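You operate a simulated robot arm through the tools that you are given. There is no shell and no other tool. Be economical: measure what you need, move in short steps, check, and stop when the job is done.

The job below is to be done with a simulated robot arm. You get a single attempt, and the scene is never put back.

JOB
Put the dowel with the largest size on its label from the top of the green cabinet on the white tape roll there. Fetch the white block from the top of the steel rack and set it on the brown panel there. Take the brown tin and put it in the carton. Put the filter labelled "F25" from the console end of the board table on the small white panel and the filter that says "F40" on the red sheet. Take the small box that says "cam fittings" from the middle of the board table and put it on the white panel there. Lift the red bin lid open. Any order will do. Set down upright: filter.

It is judged by the outcome, as a careful person would: the job done as asked, and still so three seconds after it is handed in. It fails if anything else is knocked over, pushed out of place, dropped, spilled or broken. A push-on lid holds only when it is set on centred and level and pressed home; a screw cap is set on level and turned clockwise until tight. Flat cloth is picked up by pressing the open fingertips on it (5 to 10 N) and closing them slowly along it; thin cloth reads only 2 to 8 mm in the jaws.

ROBOT AND FRAMES
A 7-joint arm with a fingered hand on a trunk, on a base that drives. Base frame: it is fixed to the floor where the robot stands at the start and does not move with it; the origin is under the middle of the robot, x ahead of it, y to its left, z up. Lengths are in m, angles in degrees, forces in N, time in s.
Its first joint turns from -149.0 to 149.0 degrees. Places, roughly: brown panel [0.75, -2.5, 0.75]; brown tin [-4, -1.5, 1]; carton [-6.5, 1, 0.75]; dowel [0.75, 0, 0.75]; filter [-4, -0.75, 1]; red bin lid [0.7, -0.6, 0.4]; red sheet (21x16x1 cm) [-4.1, -0.4, 0.9]; small box [-4, 0.25, 1]; small white panel (26x11x2 cm) [-4, -1, 0.9]; tape roll (6x6x2 cm) [0.6, -0.1, 0.8]; white block [0.75, -2.75, 0.75]; white panel [-4, 0.5, 1]. Payload 3.5 kg.
Tool frame: the origin (TCP) lies between the finger pads and is the grasp point; the fingertips stand 0.03 m ahead of it; z points along the fingers, y is the line along which they close. Largest opening 0.104 m; the body of the gripper starts 0.035 m behind the TCP. The gripper is a hand of 4 fingers: y runs from the thumb to the fingers, the wrist lies at [-0.015, -0.11, -0.186] in the tool frame.
Orientation is told as [roll, pitch, yaw] about the base's x, y, z axes, in that order, counted from this pose: with the fingers straight down and the wrist toward the robot, the tool's x, y and z point along [0, 1, 0], [1, 0, 0] and [0, 0, -1] of the base frame.

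CONTROLS
- The arm moves only by the tool arm_command. Its argument "moves" is a list of rows, each a list of 2 entries, a list of its own where there are three numbers: the shift along the tool's x, y, z in cm, then the turn, a rotation vector about the tool's x, y, z in degrees. In form: [[[x, y, z], [rx, ry, rz]], ...]. A call has 1 to 8 rows; each row is the pose to reach, as a shift and turn from the pose commanded when the call began, along the tool's axes at that moment. Rows are played at 5 a second. More than 0.05 m and 8.6 degrees between two rows, and nothing of the call is played. Where a pose cannot be reached the arm comes as near as it can. A force on the tool above 40 N (or 10 N above the force at the start of the call, whichever is more), or a blocked arm, ends the call early, and 0.2 s more pass. In this call time passes only in rows, and 0.2 s behind the last. The reply holds the time, the measured pose of the TCP, the force on the tool along the base axes, the opening and the grip force, in the units named above and with some noise, with the torque about the TCP (base axes, N m) and any sound that the robot's microphone picked up.
- Cameras (640 x 400 px; columns grow to the right, rows downward): "scene" is now at [0.0229, 0.1136, 1.2914]; the picture's right is [-0.66, -0.75, 0.00], its down [-0.43, 0.38, -0.82] and it looks along [0.61, -0.54, -0.57] (base axes); focal length 250 px, centre (320, 200). "wrist" rides on the gripper at [0.061, -0.092, -0.13] in the tool frame; the picture's right is [-0.81, 0.28, -0.52], its down [-0.53, -0.71, 0.46] and it looks along [-0.24, 0.64, 0.72] (tool axes); focal length 275 px, centre (320, 200). There is no depth. A picture from a camera that has moved, and an enlarged one, comes with that camera's place and axes in the base frame and with its lens.
- get_image(camera): a new picture of that camera. The clock stands still meanwhile.
- slide_trunk(by): slides the trunk up (or, below 0, down) by that many m; the arm and the scene camera ride with it, the base frame stays. It gives what a move gives, with no picture.
- drive_base(legs): drives the robot by 1 to 6 legs, each [ahead, left, turn to the left] in m, m and degrees, along the robot's own axes; the way and the turn of a leg run together, so that a leg with both is an arc; at most 1.5 m and 180 degrees a leg. The arm and the cameras ride along, it lands a little off, and it stops where it bumps. It gives what a move gives.
- curl_fingers(index, middle, ring, thumb_bend, thumb_turn): sets how far each is bent, from 0 (flat) to 1 (curled in); at 0.3 the hand is open as for a grip, at 0.7 the pads meet at the TCP. One left out holds its place. A second passes; each finger stops where it meets its share of the squeeze, and holds until it gets a number again. It is the only way to open and close the hand. It gives what a move gives, with no picture; readings hold the bend of each and the force on the fingers (four entries, about 0 where the hand has none), thumb and palm. thumb_turn goes from beside the hand (0) to across from the fingers (1), as for a grip.
- head_to(pan, tilt): turns the head with the scene camera to pan (to the left, within 155 degrees either way) and tilt (down, from -29 to 69), counted from straight ahead of the robot. It gives what a move gives.
- zoom(camera, box): a new picture of the part [left, top, right, bottom] of that camera's present view, enlarged. The clock stands still meanwhile.
- sign_off(): hands the job in; it is judged then, once.

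Go step by step. Nothing tells you exact positions but the pictures and the camera data: compare them with the known pose of the tool, close in by small moves and look again before you grip or let go. The budget is 196 turns and 174 pictures, counting those below and the enlarged ones. Unless the task says otherwise, let go and move clear before handing in.

The tools are called as a command line: name --argument value ..., lists and objects as JSON in quotes. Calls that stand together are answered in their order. arm_command: Moves the arm, as the interface text tells. Its arguments: {"type":"object","properties":{"moves":{"type":"array","items":{"type":"array"}}},"required":["moves"]} The other tools are called the same way: slide_trunk (by) slides the trunk up or down; curl_fingers (index, middle, ring, thumb_bend, thumb_turn) moves the fingers one by one; drive_base (legs) drives the base; head_to (pan, tilt) turns the head that bears the scene camera; get_image (camera) takes a picture; zoom (camera, box) takes an enlarged picture of a part of a camera's view; sign_off () hands the job in.

At the start:

```text
time: 0.0
ee_pos: [0.5001, -0.419, 1.0118]
tool_rot: [0.1, -0.1, 0.0]
force: [-0.1, 0.4, 0.3]
moment: [0.0, 0.0, 0.02]
width: 0.1035
grasp_force: 0.0
shape: jaw
bend: [0.3, 0.3, 0.3, 0.3, 0.98]
finger forces: [0.1, 0.0, 0.0, 0.0, 0.0, 0.1]
trunk travel left (down, up): [-0.325, 0.385]
robot x, y, heading: [-0.0011, 0.0002, 0.1]
head pan, tilt: [-41.5, 35.1]
```

scene: 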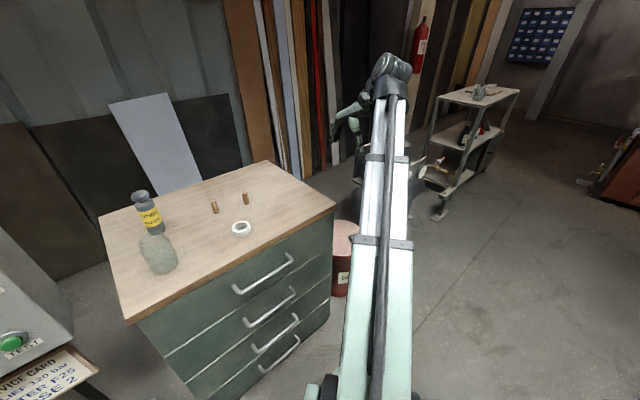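
wrist: 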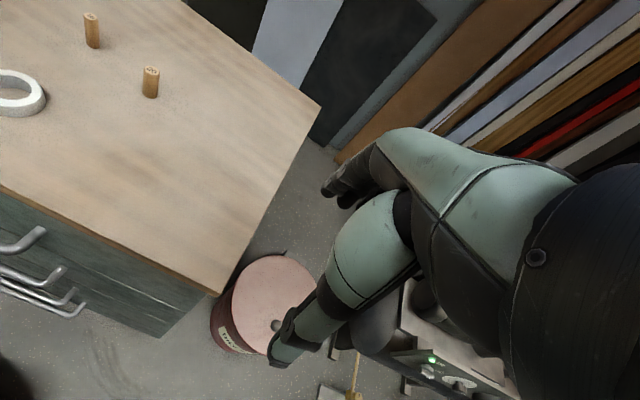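

I see the green cabinet with two small dowels, a tape roll, a bottle and a lump on it, and the red bin to its right. First I'll zoom in to read the dowel labels.

zoom --camera "scene" --box '[180, 170, 280, 250]'

zoom --camera "wrist" --box '[60, 0, 200, 120]'

zoom --camera "wrist" --box '[180, 220, 400, 400]'

```text
5.00 times, centred on (230, 210) of scene
camera zoom: at [0.0229, 0.1136, 1.2914], right [-0.66, -0.75, 0.0], down [-0.43, 0.38, -0.82], along [0.61, -0.54, -0.57], focal length 1250 px, centre (770, 150)
```

zoom: 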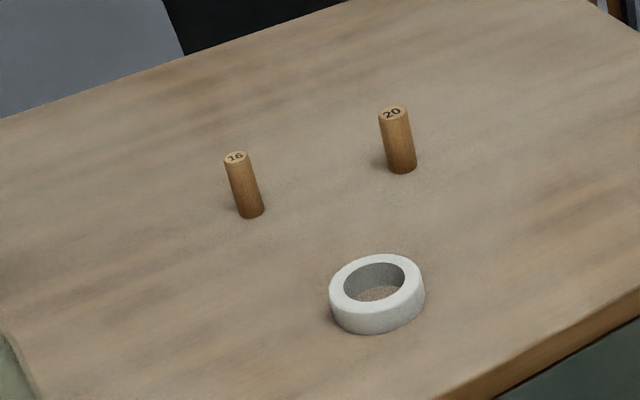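

```text
3.33 times, centred on (130, 60) of wrist
camera zoom: at [0.4084, -0.3578, 1.1421], right [0.28, -0.81, 0.52], down [-0.71, -0.53, -0.46], along [0.64, -0.24, -0.72], focal length 918 px, centre (953, 667)
```

zoom: 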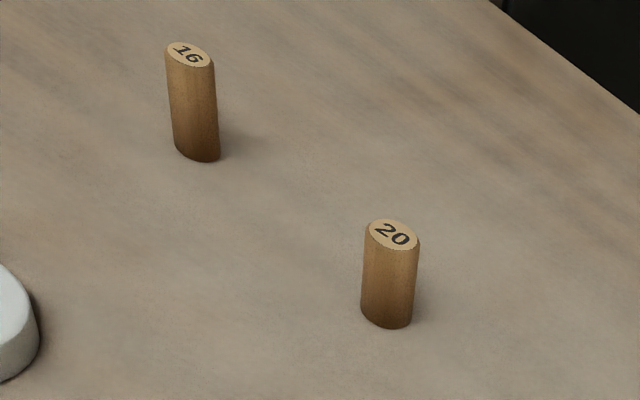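

```text
2.22 times, centred on (290, 310) of wrist
camera zoom: at [0.4084, -0.3578, 1.1421], right [0.28, -0.81, 0.52], down [-0.71, -0.53, -0.46], along [0.64, -0.24, -0.72], focal length 612 px, centre (387, -44)
```

zoom: 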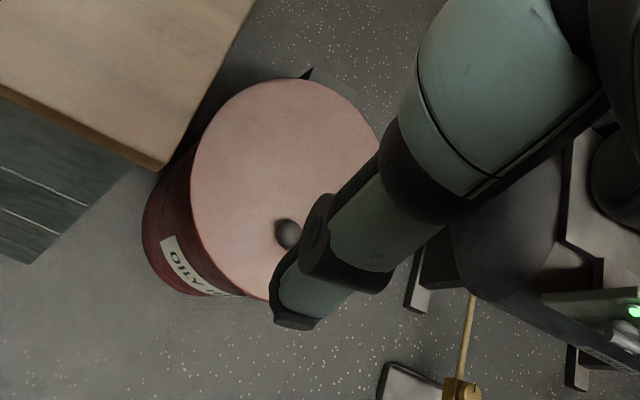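

The dowel marked 20 stands at about (0.721, -0.162), from 0.775 to 0.826 high, and the tape roll is at about (0.611, -0.088) with its top near 0.795. I'll check the rest of the cabinet top for other dowels, and look at the hand and the bin.

zoom --camera "scene" --box '[90, 160, 250, 280]'

zoom --camera "scene" --box '[310, 40, 470, 220]'

```text
3.33 times, centred on (170, 220) of scene
camera zoom: at [0.0229, 0.1136, 1.2914], right [-0.66, -0.75, 0.0], down [-0.43, 0.38, -0.82], along [0.61, -0.54, -0.57], focal length 833 px, centre (820, 133)
```

zoom: 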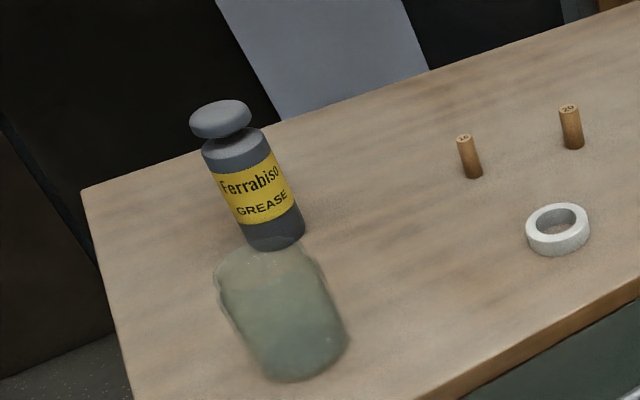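

```text
2.22 times, centred on (390, 130) of scene
camera zoom: at [0.0229, 0.1136, 1.2914], right [-0.66, -0.75, 0.0], down [-0.43, 0.38, -0.82], along [0.61, -0.54, -0.57], focal length 556 px, centre (164, 356)
```

zoom: 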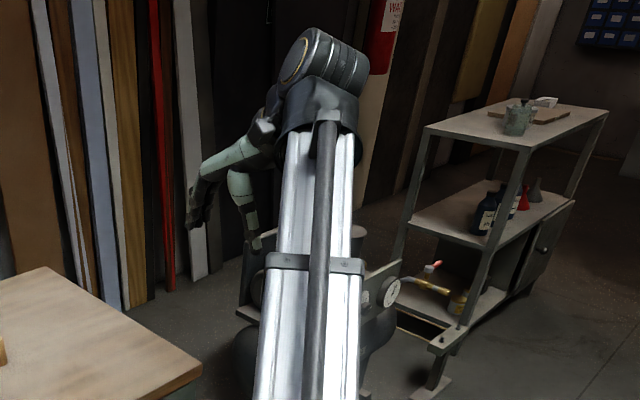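

Only two dowels are visible, 16 and 20, so the 20 is the one to move. I'll bring the hand above it.

arm_command --moves '[[[3.2, 2.75, 1], [0, 0, 0]], [[6.4, 5.5, 2], [0, 0, 0]], [[9.6, 8.25, 3], [0, 0, 0]], [[12.8, 11, 4], [0, 0, 0]], [[16, 13.75, 5], [0, 0, 0]], [[19.2, 16.5, 6], [0, 0, 0]], [[22.4, 19.25, 7], [0, 0, 0]], [[25.7, 22, 8], [0, 0, 0]]]'

get_image --camera "scene"

get_image --camera "wrist"

```text
time: 1.8
ee_pos: [0.7212, -0.1646, 0.9282]
tool_rot: [-0.1, 0.0, -0.1]
force: [0.1, 0.1, 0.5]
moment: [-0.04, -0.04, 0.03]
width: 0.1036
grasp_force: 0.0
shape: jaw
bend: [0.3, 0.3, 0.3, 0.3, 0.98]
finger forces: [0.0, 0.1, 0.0, 0.0, 0.1, 0.0]
trunk travel left (down, up): [-0.325, 0.385]
robot x, y, heading: [0.0009, -0.0001, -0.1]
head pan, tilt: [-41.5, 35.1]
```

```text
166 pictures are left
camera scene: at [0.0229, 0.1135, 1.2915], right [-0.66, -0.75, 0.0], down [-0.43, 0.38, -0.82], along [0.61, -0.54, -0.57], focal length 250 px, centre (320, 200)
```

scene: 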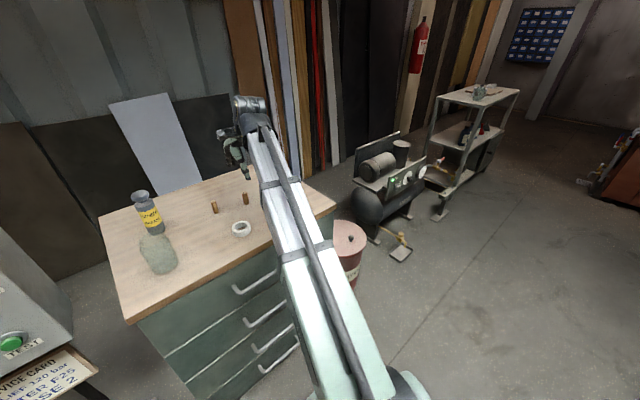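

```text
165 pictures are left
camera wrist: at [0.6296, -0.1024, 1.06], right [0.27, -0.81, 0.52], down [-0.71, -0.53, -0.46], along [0.64, -0.24, -0.72], focal length 275 px, centre (320, 200)
```

wrist: 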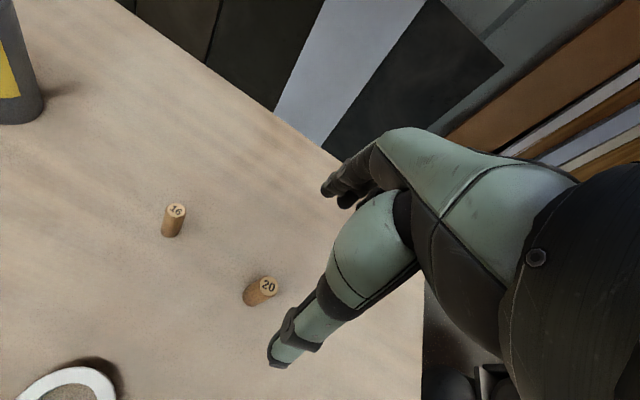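

The hand is above the dowel. I'll zoom in on the finger layout before choosing the grip, because the dowel has to end up lying across the ring.

zoom --camera "wrist" --box '[240, 110, 480, 380]'

zoom --camera "scene" --box '[195, 85, 295, 215]'

```text
1.48 times, centred on (360, 245) of wrist
camera zoom: at [0.6296, -0.1024, 1.06], right [0.27, -0.81, 0.52], down [-0.71, -0.53, -0.46], along [0.64, -0.24, -0.72], focal length 408 px, centre (261, 133)
```

zoom: 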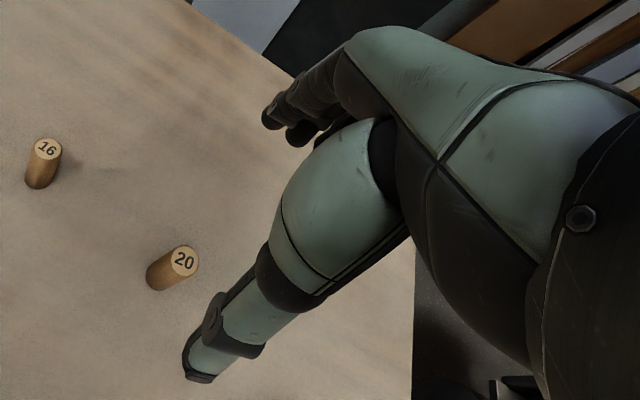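

```text
3.08 times, centred on (245, 150) of scene
camera zoom: at [0.0229, 0.1135, 1.2915], right [-0.66, -0.75, 0.0], down [-0.43, 0.38, -0.82], along [0.61, -0.54, -0.57], focal length 769 px, centre (551, 354)
```

zoom: 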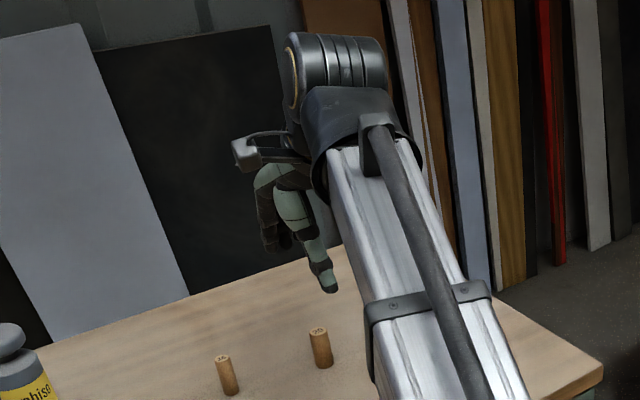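

The fingers sit side by side, so I'll hold the dowel near its top with the hand tilted about 30° to one side. Then I'll swing it over so the dowel can lie across the ring. First comes the tilt.

arm_command --moves '[[[0.3, 0, 0.5], [0, -7.5, 0]], [[0.6, 0, 1], [0, -15, 0]], [[0.9, 0, 1.5], [0, -22.5, 0]], [[1.2, 0, 2], [0, -30, 0]]]'

get_image --camera "wrist"

zoom --camera "scene" --box '[180, 80, 300, 230]'

```text
time: 2.8
ee_pos: [0.7225, -0.151, 0.9089]
tool_rot: [-30.1, 0.0, -0.1]
force: [0.2, -0.1, 0.0]
moment: [0.02, 0.03, 0.04]
width: 0.1038
grasp_force: 0.2
shape: jaw
bend: [0.3, 0.3, 0.3, 0.3, 0.98]
finger forces: [0.0, 0.1, 0.1, 0.0, 0.1, 0.0]
trunk travel left (down, up): [-0.325, 0.385]
robot x, y, heading: [0.0008, -0.0006, 0.1]
head pan, tilt: [-41.5, 35.1]
```

```text
162 pictures are left
camera wrist: at [0.629, -0.0321, 0.9929], right [0.28, -0.44, 0.85], down [-0.71, -0.69, -0.13], along [0.64, -0.57, -0.5], focal length 275 px, centre (320, 200)
```

wrist: 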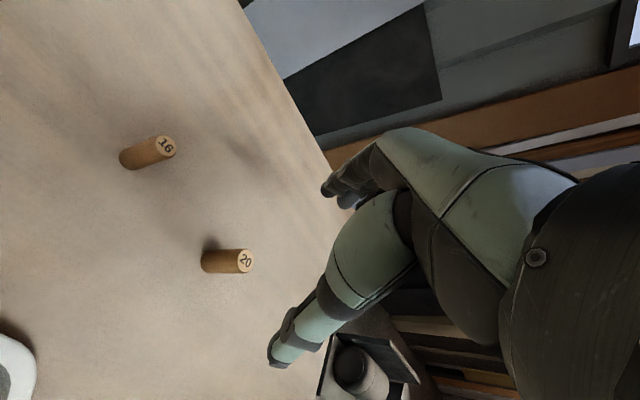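

```text
2.67 times, centred on (240, 155) of scene
camera zoom: at [0.023, 0.1135, 1.2915], right [-0.66, -0.75, 0.0], down [-0.43, 0.38, -0.82], along [0.61, -0.54, -0.57], focal length 667 px, centre (533, 320)
```

zoom: 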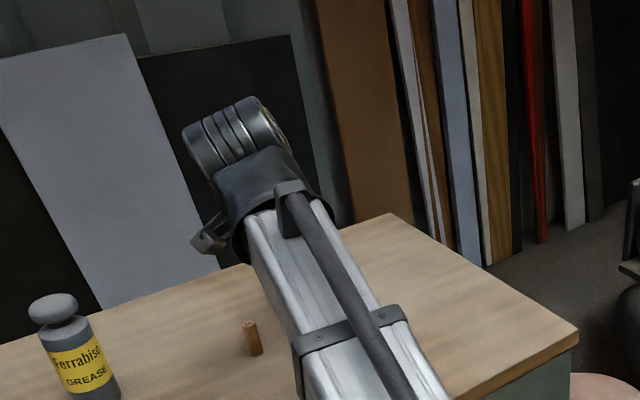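

The new view puts the dowel top at (0.718, -0.164), which agrees with the earlier estimate. I'll lower the hand so the fingers straddle the top of the dowel.

arm_command --moves '[[[1.3, -0.1, 2.3], [0, 0, 0]], [[2.6, -0.2, 4.6], [0, 0, 0]], [[3.83, -0.25, 7.0], [0, 0, 0]]]'

get_image --camera "wrist"

```text
time: 3.6
ee_pos: [0.7186, -0.1506, 0.832]
tool_rot: [-30.0, 0.0, 0.0]
force: [-0.6, 0.4, 0.2]
moment: [0.0, -0.01, 0.02]
width: 0.1038
grasp_force: 0.0
shape: jaw
bend: [0.3, 0.3, 0.3, 0.3, 0.98]
finger forces: [0.0, 0.1, 0.0, 0.0, 0.0, 0.0]
trunk travel left (down, up): [-0.325, 0.385]
robot x, y, heading: [0.0003, -0.0027, -0.1]
head pan, tilt: [-41.5, 35.1]
```

```text
160 pictures are left
camera wrist: at [0.6265, -0.0322, 0.9146], right [0.27, -0.44, 0.85], down [-0.71, -0.69, -0.13], along [0.64, -0.57, -0.51], focal length 275 px, centre (320, 200)
```

wrist: 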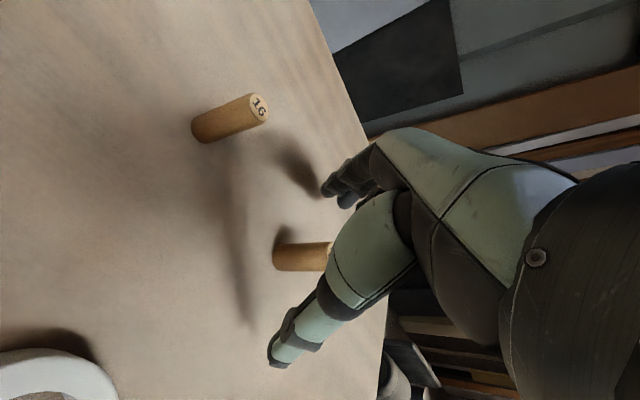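

The dowel is between the thumb and fingers near the tips. I'll close the thumb and middle finger first and bend the index slightly to see which side it is on.

curl_fingers --index 0.42 --middle 0.7 --thumb_bend 0.7

get_image --camera "wrist"

```text
time: 4.6
ee_pos: [0.7184, -0.1509, 0.8322]
tool_rot: [-29.9, 0.0, 0.0]
force: [-0.2, -0.2, 0.5]
moment: [0.01, 0.0, 0.01]
width: 0.0419
grasp_force: 3.0
shape: fingers
bend: [0.42, 0.67, 0.3, 0.67, 0.97]
finger forces: [0.1, 3.2, 0.0, 0.1, 3.2, 0.0]
trunk travel left (down, up): [-0.325, 0.385]
robot x, y, heading: [-0.0013, -0.0025, 0.1]
head pan, tilt: [-41.5, 35.1]
```

```text
159 pictures are left
camera wrist: at [0.6265, -0.0322, 0.9148], right [0.28, -0.44, 0.85], down [-0.71, -0.69, -0.13], along [0.64, -0.57, -0.51], focal length 275 px, centre (320, 200)
```

wrist: 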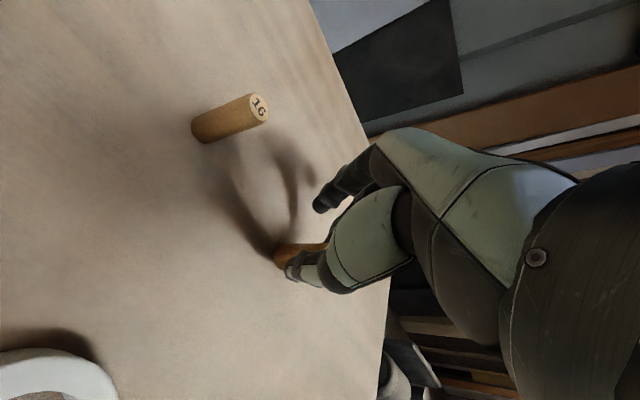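

The index is on the upper side and the ring finger, left open, will be the lower one. I'll add the index to the grip and lift.

curl_fingers --index 0.72 --middle 0.75 --thumb_bend 0.75 --ring 0.2

arm_command --moves '[[[-1.0, 0, -1.73], [0, 0, 0]], [[-2.0, 0, -3.46], [0, 0, 0]], [[-4.0, 0, -6.0], [0, 0, 0]], [[-5.5, -2, -8.5], [0, 0, 0]]]'

get_image --camera "wrist"

zoom --camera "scene" --box '[160, 80, 300, 260]'

```text
time: 5.6
ee_pos: [0.7202, -0.1504, 0.832]
tool_rot: [-30.0, 0.0, 0.1]
force: [0.4, 0.6, 0.9]
moment: [0.02, 0.01, 0.01]
width: 0.0108
grasp_force: 14.9
shape: fingers
bend: [0.62, 0.73, 0.2, 0.71, 0.93]
finger forces: [6.1, 11.6, 0.1, 0.0, 12.0, 0.0]
trunk travel left (down, up): [-0.325, 0.385]
robot x, y, heading: [0.0027, -0.0021, -0.4]
head pan, tilt: [-41.5, 35.1]
```

```text
time: 6.6
ee_pos: [0.6972, -0.1589, 0.9331]
tool_rot: [-30.1, 0.0, 0.0]
force: [-0.6, 0.6, -0.4]
moment: [-0.03, 0.04, 0.0]
width: 0.0108
grasp_force: 15.0
shape: fingers
bend: [0.62, 0.73, 0.2, 0.71, 0.93]
finger forces: [6.1, 11.6, 0.0, 0.0, 12.0, 0.0]
trunk travel left (down, up): [-0.325, 0.385]
robot x, y, heading: [0.0015, -0.0041, -0.1]
head pan, tilt: [-41.5, 35.1]
```

```text
158 pictures are left
camera wrist: at [0.6057, -0.0403, 1.0154], right [0.28, -0.44, 0.85], down [-0.71, -0.69, -0.13], along [0.64, -0.57, -0.51], focal length 275 px, centre (320, 200)
```

wrist: 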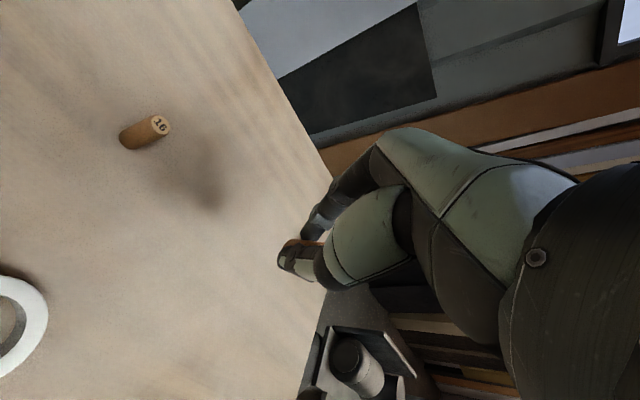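

```text
2.22 times, centred on (230, 170) of scene
camera zoom: at [0.0232, 0.1136, 1.2914], right [-0.66, -0.75, 0.0], down [-0.43, 0.38, -0.82], along [0.61, -0.54, -0.57], focal length 556 px, centre (520, 267)
```

zoom: 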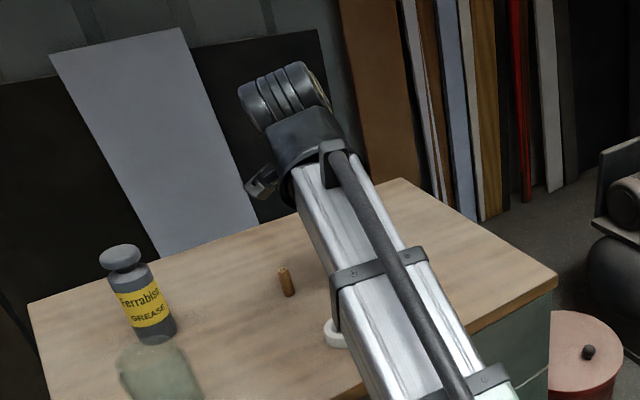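

The hand has lifted and still reads a grip. I'll confirm how the dowel sits in the fingers.

zoom --camera "wrist" --box '[250, 170, 370, 310]'

```text
2.86 times, centred on (310, 240) of wrist
camera zoom: at [0.6057, -0.0403, 1.0154], right [0.28, -0.44, 0.85], down [-0.71, -0.69, -0.13], along [0.64, -0.57, -0.51], focal length 786 px, centre (349, 86)
```

zoom: 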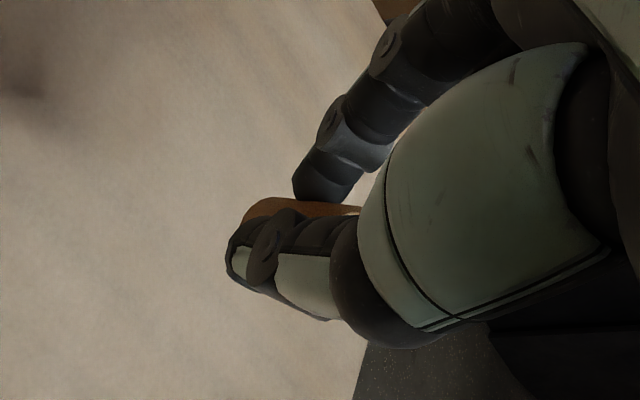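

The dowel is held with its lower end projecting. Now I'll rotate the hand 75° the other way.

arm_command --moves '[[[0, 0, 0], [0, 8, 0]], [[0, 0, 0], [0, 16, 0]], [[0, 0, 0], [0, 24, 0]], [[0, 0, 0], [0, 32, 0]], [[0, 0, 0], [0, 40, 0]]]'

arm_command --moves '[[[0, 0, 0], [0, 8, 0]], [[0, 0, 0], [0, 16, 0]], [[0, 0, 0], [0, 24, 0]], [[0, 0, 0], [0, 32, 0]], [[0, 0, 0], [0, 35, 0]]]'

get_image --camera "wrist"

get_image --camera "scene"

```text
time: 7.8
ee_pos: [0.6986, -0.1565, 0.933]
tool_rot: [10.1, 0.0, 0.0]
force: [0.4, 0.5, 0.0]
moment: [0.0, 0.01, 0.0]
width: 0.0102
grasp_force: 14.5
shape: fingers
bend: [0.71, 0.74, 0.2, 0.71, 0.93]
finger forces: [5.2, 11.3, 0.0, 0.1, 11.9, 0.0]
trunk travel left (down, up): [-0.325, 0.385]
robot x, y, heading: [-0.0, -0.003, -0.2]
head pan, tilt: [-41.5, 35.1]
```

```text
time: 9.0
ee_pos: [0.6994, -0.1581, 0.9343]
tool_rot: [45.1, 0.0, 0.0]
force: [0.2, 0.4, -1.2]
moment: [0.03, -0.02, 0.01]
width: 0.0093
grasp_force: 14.4
shape: fingers
bend: [0.71, 0.74, 0.2, 0.71, 0.93]
finger forces: [5.0, 11.4, 0.0, 0.0, 12.0, 0.0]
trunk travel left (down, up): [-0.325, 0.385]
robot x, y, heading: [0.0012, -0.0008, 0.1]
head pan, tilt: [-41.5, 35.1]
```

```text
155 pictures are left
camera wrist: at [0.606, -0.2062, 1.0689], right [0.27, -0.94, -0.21], down [-0.71, -0.05, -0.7], along [0.64, 0.34, -0.68], focal length 275 px, centre (320, 200)
```

wrist: 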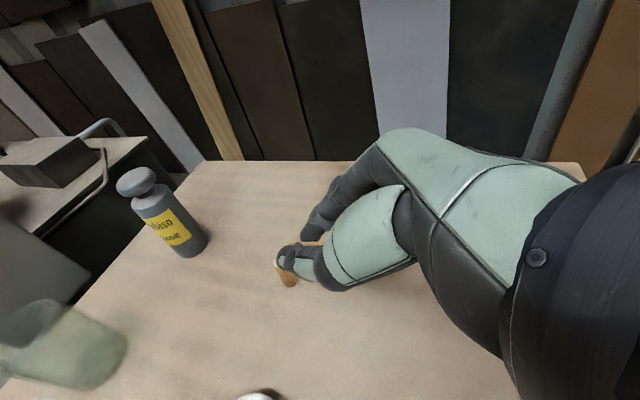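

```text
154 pictures are left
camera scene: at [0.023, 0.1136, 1.2914], right [-0.66, -0.75, 0.0], down [-0.43, 0.38, -0.82], along [0.61, -0.54, -0.57], focal length 250 px, centre (320, 200)
```

scene: 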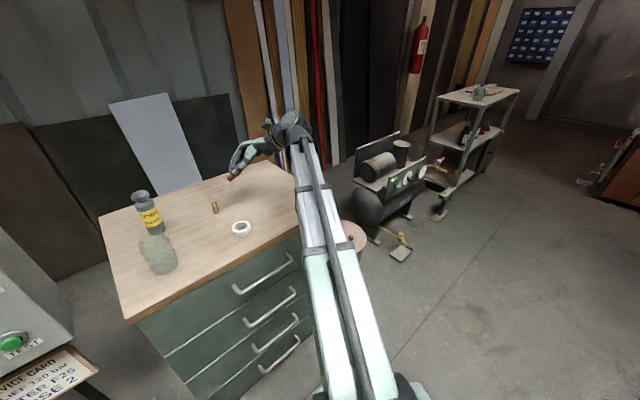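

zoom --camera "scene" --box '[200, 115, 310, 245]'

zoom --camera "wrist" --box '[240, 190, 360, 310]'

```text
3.08 times, centred on (255, 180) of scene
camera zoom: at [0.023, 0.1136, 1.2914], right [-0.66, -0.75, 0.0], down [-0.43, 0.38, -0.82], along [0.61, -0.54, -0.57], focal length 769 px, centre (520, 262)
```

zoom: 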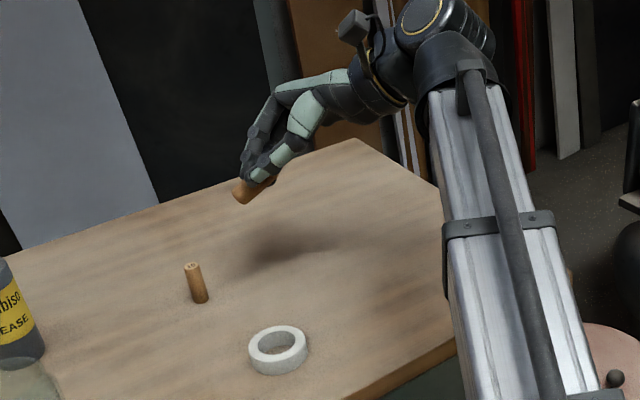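

```text
3.33 times, centred on (300, 250) of wrist
camera zoom: at [0.606, -0.2062, 1.0689], right [0.27, -0.94, -0.21], down [-0.71, -0.05, -0.7], along [0.64, 0.34, -0.68], focal length 918 px, centre (387, 33)
```

zoom: 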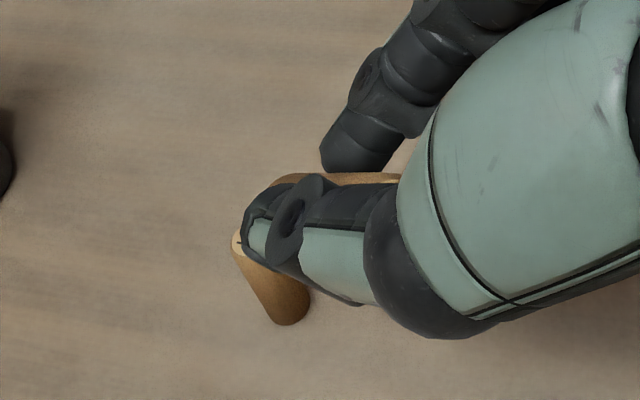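

zoom --camera "scene" --box '[228, 155, 264, 187]'

zoom --camera "wrist" --box '[260, 220, 330, 300]'

```text
12.50 times, centred on (246, 171) of scene
camera zoom: at [0.023, 0.1136, 1.2914], right [-0.66, -0.75, 0.0], down [-0.43, 0.38, -0.82], along [0.61, -0.54, -0.57], focal length 3125 px, centre (1245, 562)
```

zoom: 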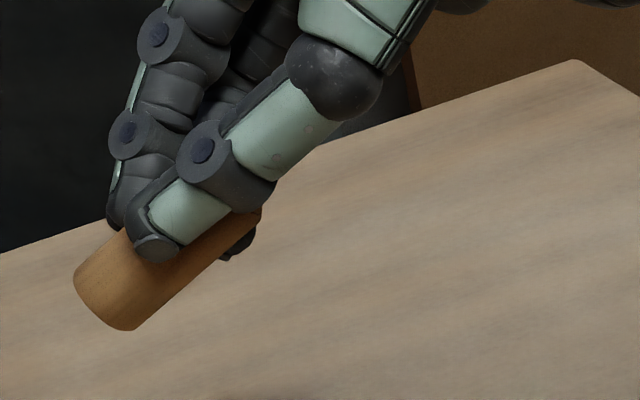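

```text
5.00 times, centred on (295, 260) of wrist
camera zoom: at [0.606, -0.2062, 1.0689], right [0.27, -0.94, -0.21], down [-0.71, -0.05, -0.7], along [0.64, 0.34, -0.68], focal length 1376 px, centre (445, -100)
```

zoom: 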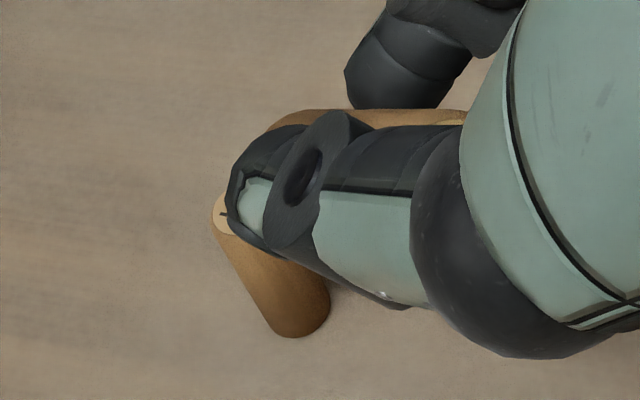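

The lower dowel in the wrist view is only the 16 on the table. Dowel 20 is held properly with its bottom end pointing left. I'll get a precise fix on the ring.

zoom --camera "scene" --box '[205, 190, 275, 250]'

```text
6.67 times, centred on (240, 220) of scene
camera zoom: at [0.023, 0.1136, 1.2914], right [-0.66, -0.75, 0.0], down [-0.43, 0.38, -0.82], along [0.61, -0.54, -0.57], focal length 1667 px, centre (853, 67)
```

zoom: 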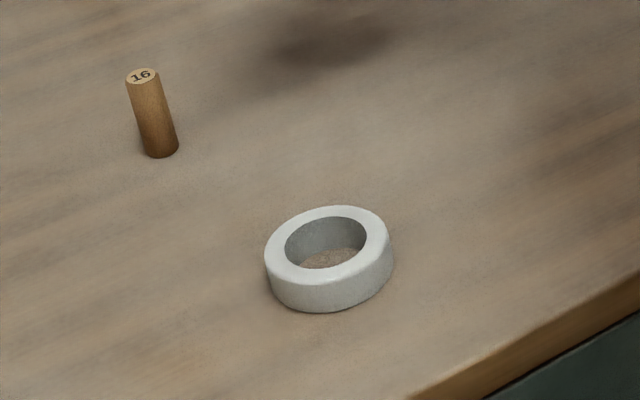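

The ring centre is at about (0.604, -0.085). The dowel's lower end should go to about (0.604, -0.060), and I'll stop 2 cm above the ring first.

arm_command --moves '[[[0.8, -3.0, 1.0], [0, 0, 0]], [[1.5, -6.0, 2.0], [0, 0, 0]], [[2.5, -9.26, 3.5], [0, 0, 0]], [[0.3, -9.26, 6.5], [0, 0, 0]], [[-2.26, -9.26, 9.69], [0, 0, 0]]]'

zoom --camera "scene" --box '[205, 180, 275, 250]'

get_image --camera "wrist"

```text
time: 10.2
ee_pos: [0.6056, -0.1032, 0.8482]
tool_rot: [45.0, 0.0, 0.0]
force: [-0.4, -0.6, 0.4]
moment: [0.0, 0.0, -0.03]
width: 0.0094
grasp_force: 13.9
shape: fingers
bend: [0.71, 0.74, 0.2, 0.71, 0.93]
finger forces: [5.1, 11.5, 0.1, 0.1, 12.0, 0.1]
trunk travel left (down, up): [-0.325, 0.385]
robot x, y, heading: [-0.0004, 0.0037, 0.1]
head pan, tilt: [-41.5, 35.1]
```

```text
5.71 times, centred on (240, 215) of scene
camera zoom: at [0.0228, 0.1137, 1.2915], right [-0.66, -0.75, 0.0], down [-0.43, 0.38, -0.82], along [0.61, -0.54, -0.57], focal length 1429 px, centre (777, 114)
```

zoom: 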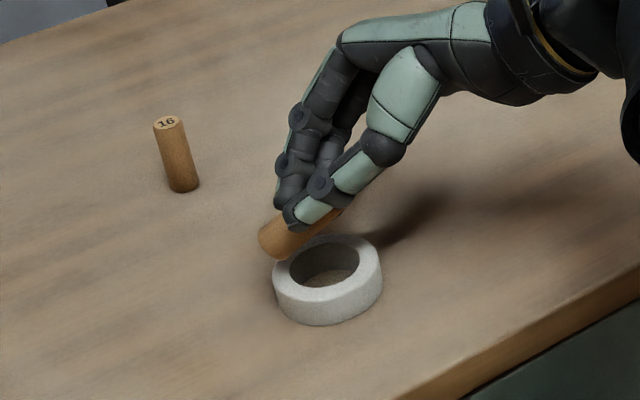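

```text
147 pictures are left
camera wrist: at [0.5127, -0.1526, 0.9828], right [0.27, -0.94, -0.21], down [-0.71, -0.05, -0.7], along [0.65, 0.34, -0.68], focal length 275 px, centre (320, 200)
```

wrist: 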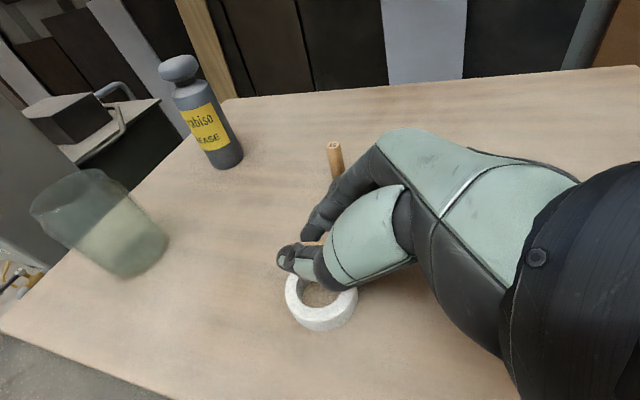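

zoom --camera "wrist" --box '[260, 220, 380, 340]'

zoom --camera "scene" --box '[225, 200, 255, 245]'

```text
3.33 times, centred on (320, 280) of wrist
camera zoom: at [0.5127, -0.1526, 0.9828], right [0.27, -0.94, -0.21], down [-0.71, -0.05, -0.7], along [0.65, 0.34, -0.68], focal length 918 px, centre (320, -67)
```

zoom: 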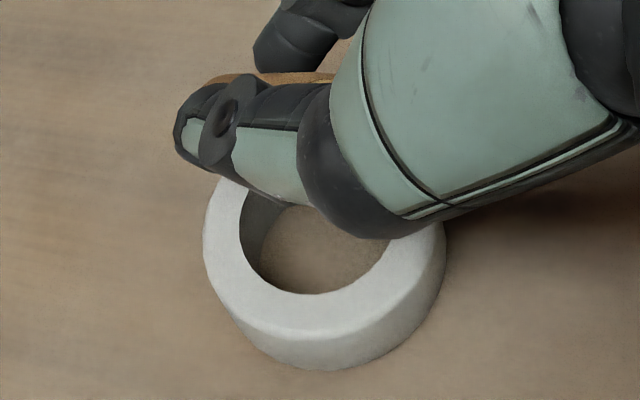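

```text
8.89 times, centred on (240, 222) of scene
camera zoom: at [0.0228, 0.1137, 1.2915], right [-0.66, -0.75, 0.0], down [-0.43, 0.38, -0.82], along [0.61, -0.54, -0.57], focal length 2222 px, centre (1031, 0)
```

zoom: 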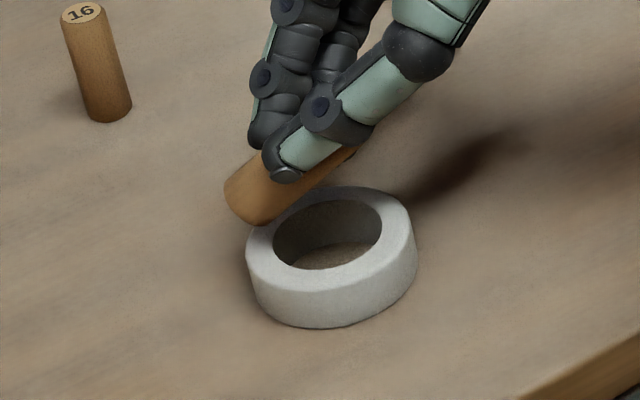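

Both cameras agree: ring centre at (0.604, -0.085) and dowel end at (0.604, -0.060, 0.824), tilted slightly down. I'll lower gently until it touches the ring.

arm_command --moves '[[[-0.5, 0, 0.5], [0, 0, 0]], [[-0.99, 0, 0.99], [0, 0, 0]], [[-1.2, 0, 1.2], [0, 0, 0]]]'

zoom --camera "scene" --box '[225, 200, 265, 245]'

```text
time: 11.0
ee_pos: [0.6045, -0.1036, 0.8326]
tool_rot: [45.1, -0.2, -0.2]
force: [-1.4, -5.5, 17.3]
moment: [0.45, -0.04, -0.01]
width: 0.0087
grasp_force: 16.0
shape: fingers
bend: [0.71, 0.74, 0.2, 0.71, 0.93]
finger forces: [12.8, 6.5, 0.0, 0.0, 14.4, 0.1]
trunk travel left (down, up): [-0.325, 0.385]
robot x, y, heading: [0.0032, 0.0006, -0.1]
head pan, tilt: [-41.5, 35.1]
```

```text
8.89 times, centred on (245, 222) of scene
camera zoom: at [0.0218, 0.1134, 1.2918], right [-0.66, -0.75, 0.0], down [-0.43, 0.38, -0.82], along [0.61, -0.54, -0.57], focal length 2222 px, centre (987, 0)
```

zoom: 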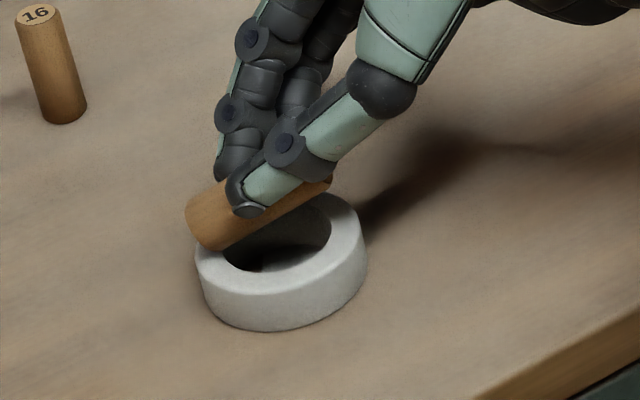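

The dowel's lower end is touching the ring at about 17 N. I'll rotate a little more around that contact so the dowel lies flatter, then ease off.

arm_command --moves '[[[-0.3, 0, 0.03], [0, 3.5, 0]], [[-0.55, 0, 0.05], [0, 7, 0]]]'

zoom --camera "scene" --box '[225, 200, 265, 245]'

zoom --camera "wrist" --box '[260, 180, 400, 340]'

```text
time: 11.6
ee_pos: [0.6047, -0.1079, 0.8283]
tool_rot: [52.0, 0.0, 0.0]
force: [-0.5, -1.6, 9.5]
moment: [0.36, 0.0, 0.02]
width: 0.0089
grasp_force: 15.8
shape: fingers
bend: [0.71, 0.74, 0.2, 0.71, 0.93]
finger forces: [10.5, 7.4, 0.0, 0.0, 13.4, 0.0]
trunk travel left (down, up): [-0.325, 0.385]
robot x, y, heading: [-0.0021, -0.0028, -0.2]
head pan, tilt: [-41.5, 35.1]
```

```text
8.89 times, centred on (245, 222) of scene
camera zoom: at [0.0222, 0.1136, 1.2914], right [-0.66, -0.75, 0.0], down [-0.43, 0.38, -0.82], along [0.61, -0.54, -0.57], focal length 2222 px, centre (987, 0)
```

zoom: 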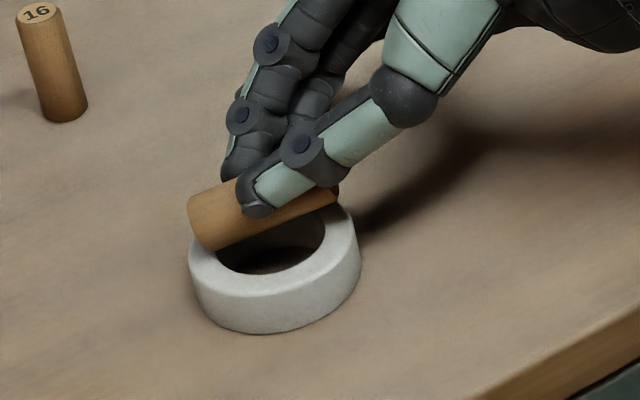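

```text
2.50 times, centred on (330, 260) of wrist
camera zoom: at [0.5128, -0.1726, 0.9557], right [0.28, -0.91, -0.32], down [-0.71, 0.03, -0.7], along [0.64, 0.42, -0.64], focal length 688 px, centre (295, 50)
```

zoom: 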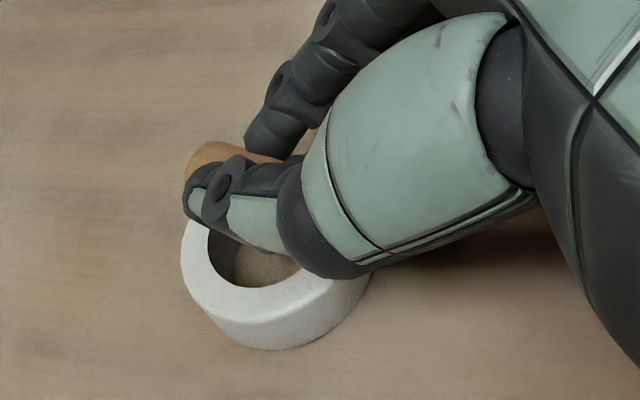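

The dowel sits about 3 mm too far forward and 3 mm too far left on the ring. I'll lift a few mm, shift and set it down again.

arm_command --moves '[[[0.315, 0, -0.246], [0, 0, 0]], [[0.13, -0.3, -0.483], [0, 0, 0]], [[0.13, -0.3, -0.483], [0, 0, 0]], [[-0.185, -0.3, -0.236], [0, 0, 0]]]'

zoom --camera "scene" --box '[225, 200, 265, 245]'

```text
time: 12.6
ee_pos: [0.6025, -0.1108, 0.8278]
tool_rot: [52.0, -0.1, -0.1]
force: [-0.5, -2.7, 8.7]
moment: [0.32, -0.01, 0.04]
width: 0.0085
grasp_force: 14.9
shape: fingers
bend: [0.71, 0.74, 0.2, 0.71, 0.93]
finger forces: [8.9, 7.0, 0.0, 0.0, 13.8, 0.0]
trunk travel left (down, up): [-0.325, 0.385]
robot x, y, heading: [0.0011, -0.0023, -0.0]
head pan, tilt: [-41.5, 35.1]
```

```text
8.89 times, centred on (245, 222) of scene
camera zoom: at [0.0223, 0.1135, 1.2917], right [-0.66, -0.75, 0.0], down [-0.43, 0.38, -0.82], along [0.61, -0.54, -0.57], focal length 2222 px, centre (987, 0)
```

zoom: 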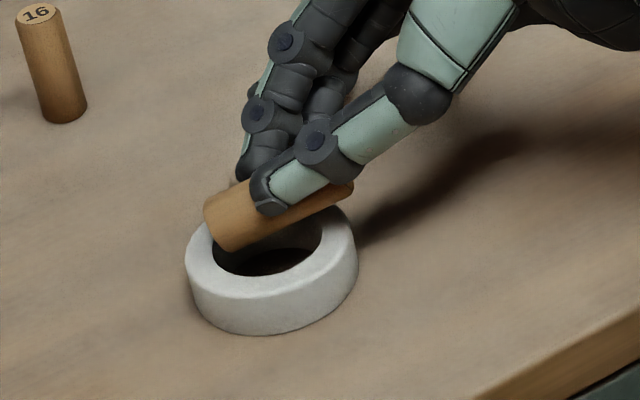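

Now it is about 5 mm too far right along its length. I'll correct by 4 mm to the left.

arm_command --moves '[[[0.315, 0, -0.246], [0, 0, 0]], [[0.56, 0, 0.07], [0, 0, 0]], [[0.56, 0, 0.07], [0, 0, 0]], [[0.3, 0, 0.27], [0, 0, 0]]]'

zoom --camera "scene" --box '[225, 200, 265, 245]'

```text
time: 13.6
ee_pos: [0.6011, -0.1076, 0.8289]
tool_rot: [52.1, 0.0, 0.0]
force: [-0.5, -1.3, 7.7]
moment: [0.26, 0.03, 0.04]
width: 0.0083
grasp_force: 14.3
shape: fingers
bend: [0.71, 0.74, 0.2, 0.71, 0.93]
finger forces: [7.7, 6.9, 0.0, 0.0, 13.7, 0.0]
trunk travel left (down, up): [-0.325, 0.385]
robot x, y, heading: [0.0037, 0.0001, 0.1]
head pan, tilt: [-41.5, 35.1]
```

```text
8.89 times, centred on (245, 222) of scene
camera zoom: at [0.0224, 0.1136, 1.2916], right [-0.66, -0.75, 0.0], down [-0.43, 0.38, -0.82], along [0.61, -0.54, -0.57], focal length 2222 px, centre (987, 0)
```

zoom: 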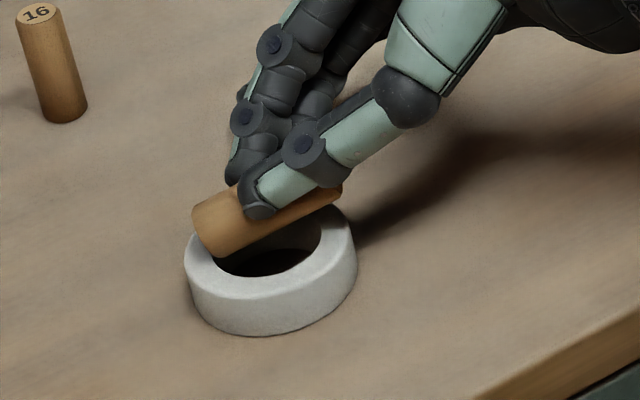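

Well centred now. I'll open the fingers gradually.

curl_fingers --index 0.64 --middle 0.67 --thumb_bend 0.66

zoom --camera "scene" --box '[225, 200, 265, 245]'

```text
time: 14.6
ee_pos: [0.6024, -0.1066, 0.8289]
tool_rot: [52.0, -0.1, 0.0]
force: [-0.9, -0.5, 9.0]
moment: [0.1, 0.0, -0.01]
width: 0.0166
grasp_force: 7.5
shape: fingers
bend: [0.64, 0.71, 0.2, 0.64, 0.96]
finger forces: [0.0, 11.8, 0.1, 0.1, 3.1, 0.0]
trunk travel left (down, up): [-0.325, 0.385]
robot x, y, heading: [-0.0002, -0.001, -0.1]
head pan, tilt: [-41.5, 35.1]
```

```text
8.89 times, centred on (245, 222) of scene
camera zoom: at [0.0223, 0.1137, 1.2915], right [-0.66, -0.75, 0.0], down [-0.43, 0.38, -0.82], along [0.61, -0.54, -0.57], focal length 2222 px, centre (987, 0)
```

zoom: 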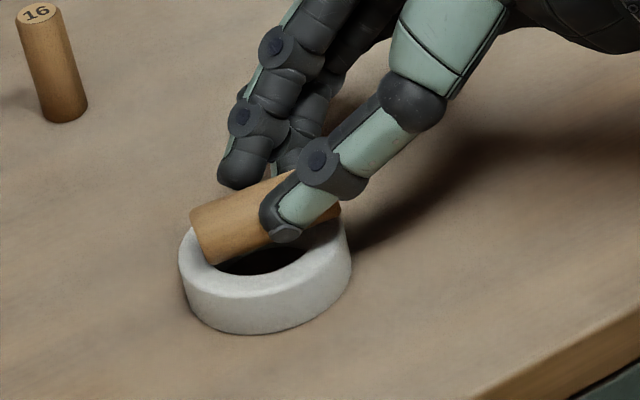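

curl_fingers --index 0.6 --middle 0.64 --thumb_bend 0.63

zoom --camera "scene" --box '[225, 200, 265, 245]'

```text
time: 15.6
ee_pos: [0.6029, -0.1073, 0.8287]
tool_rot: [52.0, 0.0, 0.0]
force: [-1.3, 0.2, 9.8]
moment: [0.13, 0.0, 0.01]
width: 0.0242
grasp_force: 5.8
shape: fingers
bend: [0.6, 0.72, 0.2, 0.62, 0.97]
finger forces: [0.0, 11.6, 0.0, 0.0, 1.3, 0.0]
trunk travel left (down, up): [-0.325, 0.385]
robot x, y, heading: [0.0031, -0.0018, -0.3]
head pan, tilt: [-41.5, 35.1]
```

```text
8.89 times, centred on (245, 222) of scene
camera zoom: at [0.0221, 0.1137, 1.2915], right [-0.66, -0.75, 0.0], down [-0.43, 0.38, -0.82], along [0.61, -0.54, -0.57], focal length 2222 px, centre (987, 0)
```

zoom: 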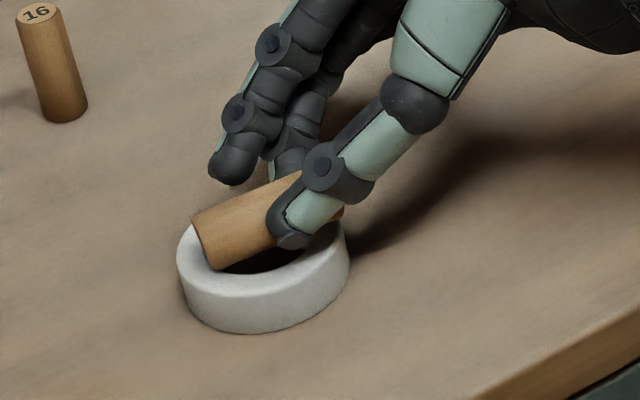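

zoom --camera "wrist" --box '[270, 180, 370, 300]'

zoom --camera "scene" --box '[234, 212, 256, 236]'

```text
3.33 times, centred on (320, 240) of wrist
camera zoom: at [0.5097, -0.1722, 0.9572], right [0.28, -0.91, -0.32], down [-0.71, 0.03, -0.7], along [0.65, 0.42, -0.64], focal length 918 px, centre (320, 67)
```

zoom: 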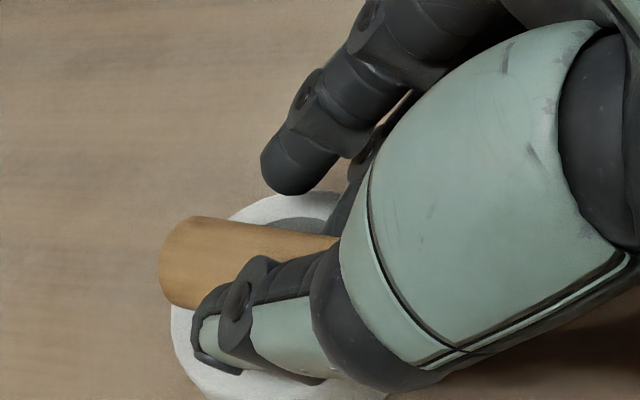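

```text
16.00 times, centred on (245, 224) of scene
camera zoom: at [0.0221, 0.1137, 1.2915], right [-0.66, -0.75, 0.0], down [-0.43, 0.38, -0.82], along [0.61, -0.54, -0.57], focal length 4000 px, centre (1520, -184)
```

zoom: 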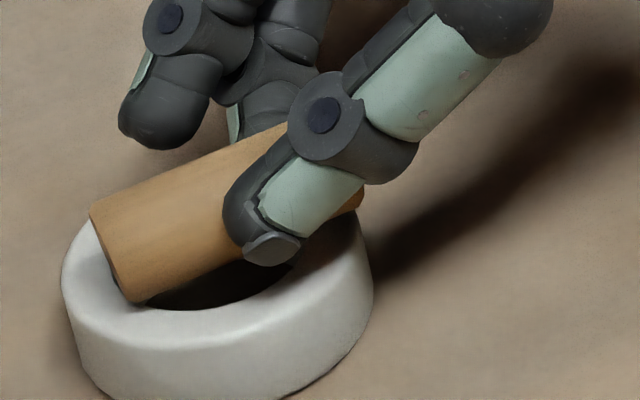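

The dowel is centred over the ring, but the middle fingertip is pressed on the ring under the dowel's raised end. I'll raise the hand 3 mm so it can open.

arm_command --moves '[[[0.12, 0, -0.09], [0, 0, 0]], [[0.24, 0, -0.185], [0, 0, 0]]]'

zoom --camera "scene" --box '[225, 205, 261, 241]'

```text
time: 16.2
ee_pos: [0.602, -0.1076, 0.8316]
tool_rot: [51.9, 0.0, 0.1]
force: [-0.5, -0.6, 1.1]
moment: [0.0, 0.01, 0.0]
width: 0.0226
grasp_force: 0.7
shape: fingers
bend: [0.6, 0.65, 0.2, 0.63, 0.97]
finger forces: [0.0, 1.4, 0.0, 0.0, 0.1, 0.0]
trunk travel left (down, up): [-0.325, 0.385]
robot x, y, heading: [0.0038, -0.0063, 0.2]
head pan, tilt: [-41.5, 35.1]
```

```text
11.11 times, centred on (243, 223) of scene
camera zoom: at [0.0228, 0.1136, 1.2913], right [-0.66, -0.75, 0.0], down [-0.43, 0.38, -0.82], along [0.61, -0.54, -0.57], focal length 2778 px, centre (1176, -56)
```

zoom: 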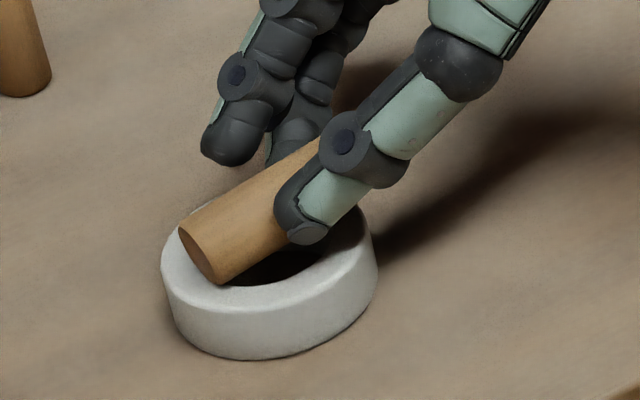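

curl_fingers --index 0.5 --middle 0.55 --thumb_bend 0.6

zoom --camera "scene" --box '[225, 205, 261, 241]'

```text
time: 17.2
ee_pos: [0.6021, -0.108, 0.8319]
tool_rot: [51.9, 0.0, 0.0]
force: [-0.7, 0.3, 5.5]
moment: [0.12, -0.09, 0.03]
width: 0.0388
grasp_force: 2.8
shape: fingers
bend: [0.5, 0.56, 0.2, 0.6, 0.97]
finger forces: [0.0, 5.3, 0.0, 0.0, 0.0, 0.0]
trunk travel left (down, up): [-0.325, 0.385]
robot x, y, heading: [-0.0014, 0.0007, 0.3]
head pan, tilt: [-41.5, 35.1]
```

```text
11.11 times, centred on (243, 223) of scene
camera zoom: at [0.0225, 0.1137, 1.2915], right [-0.66, -0.75, 0.0], down [-0.43, 0.38, -0.82], along [0.61, -0.54, -0.57], focal length 2778 px, centre (1176, -56)
```

zoom: 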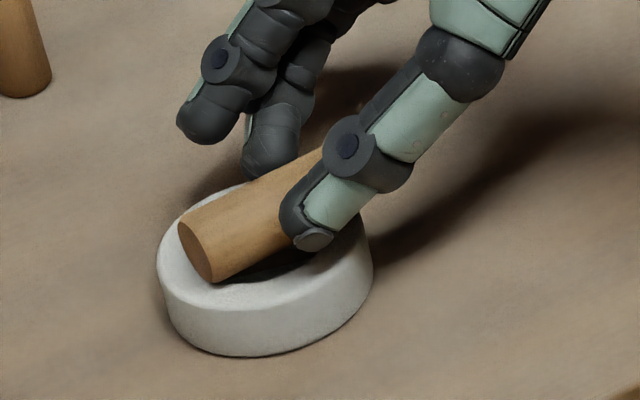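

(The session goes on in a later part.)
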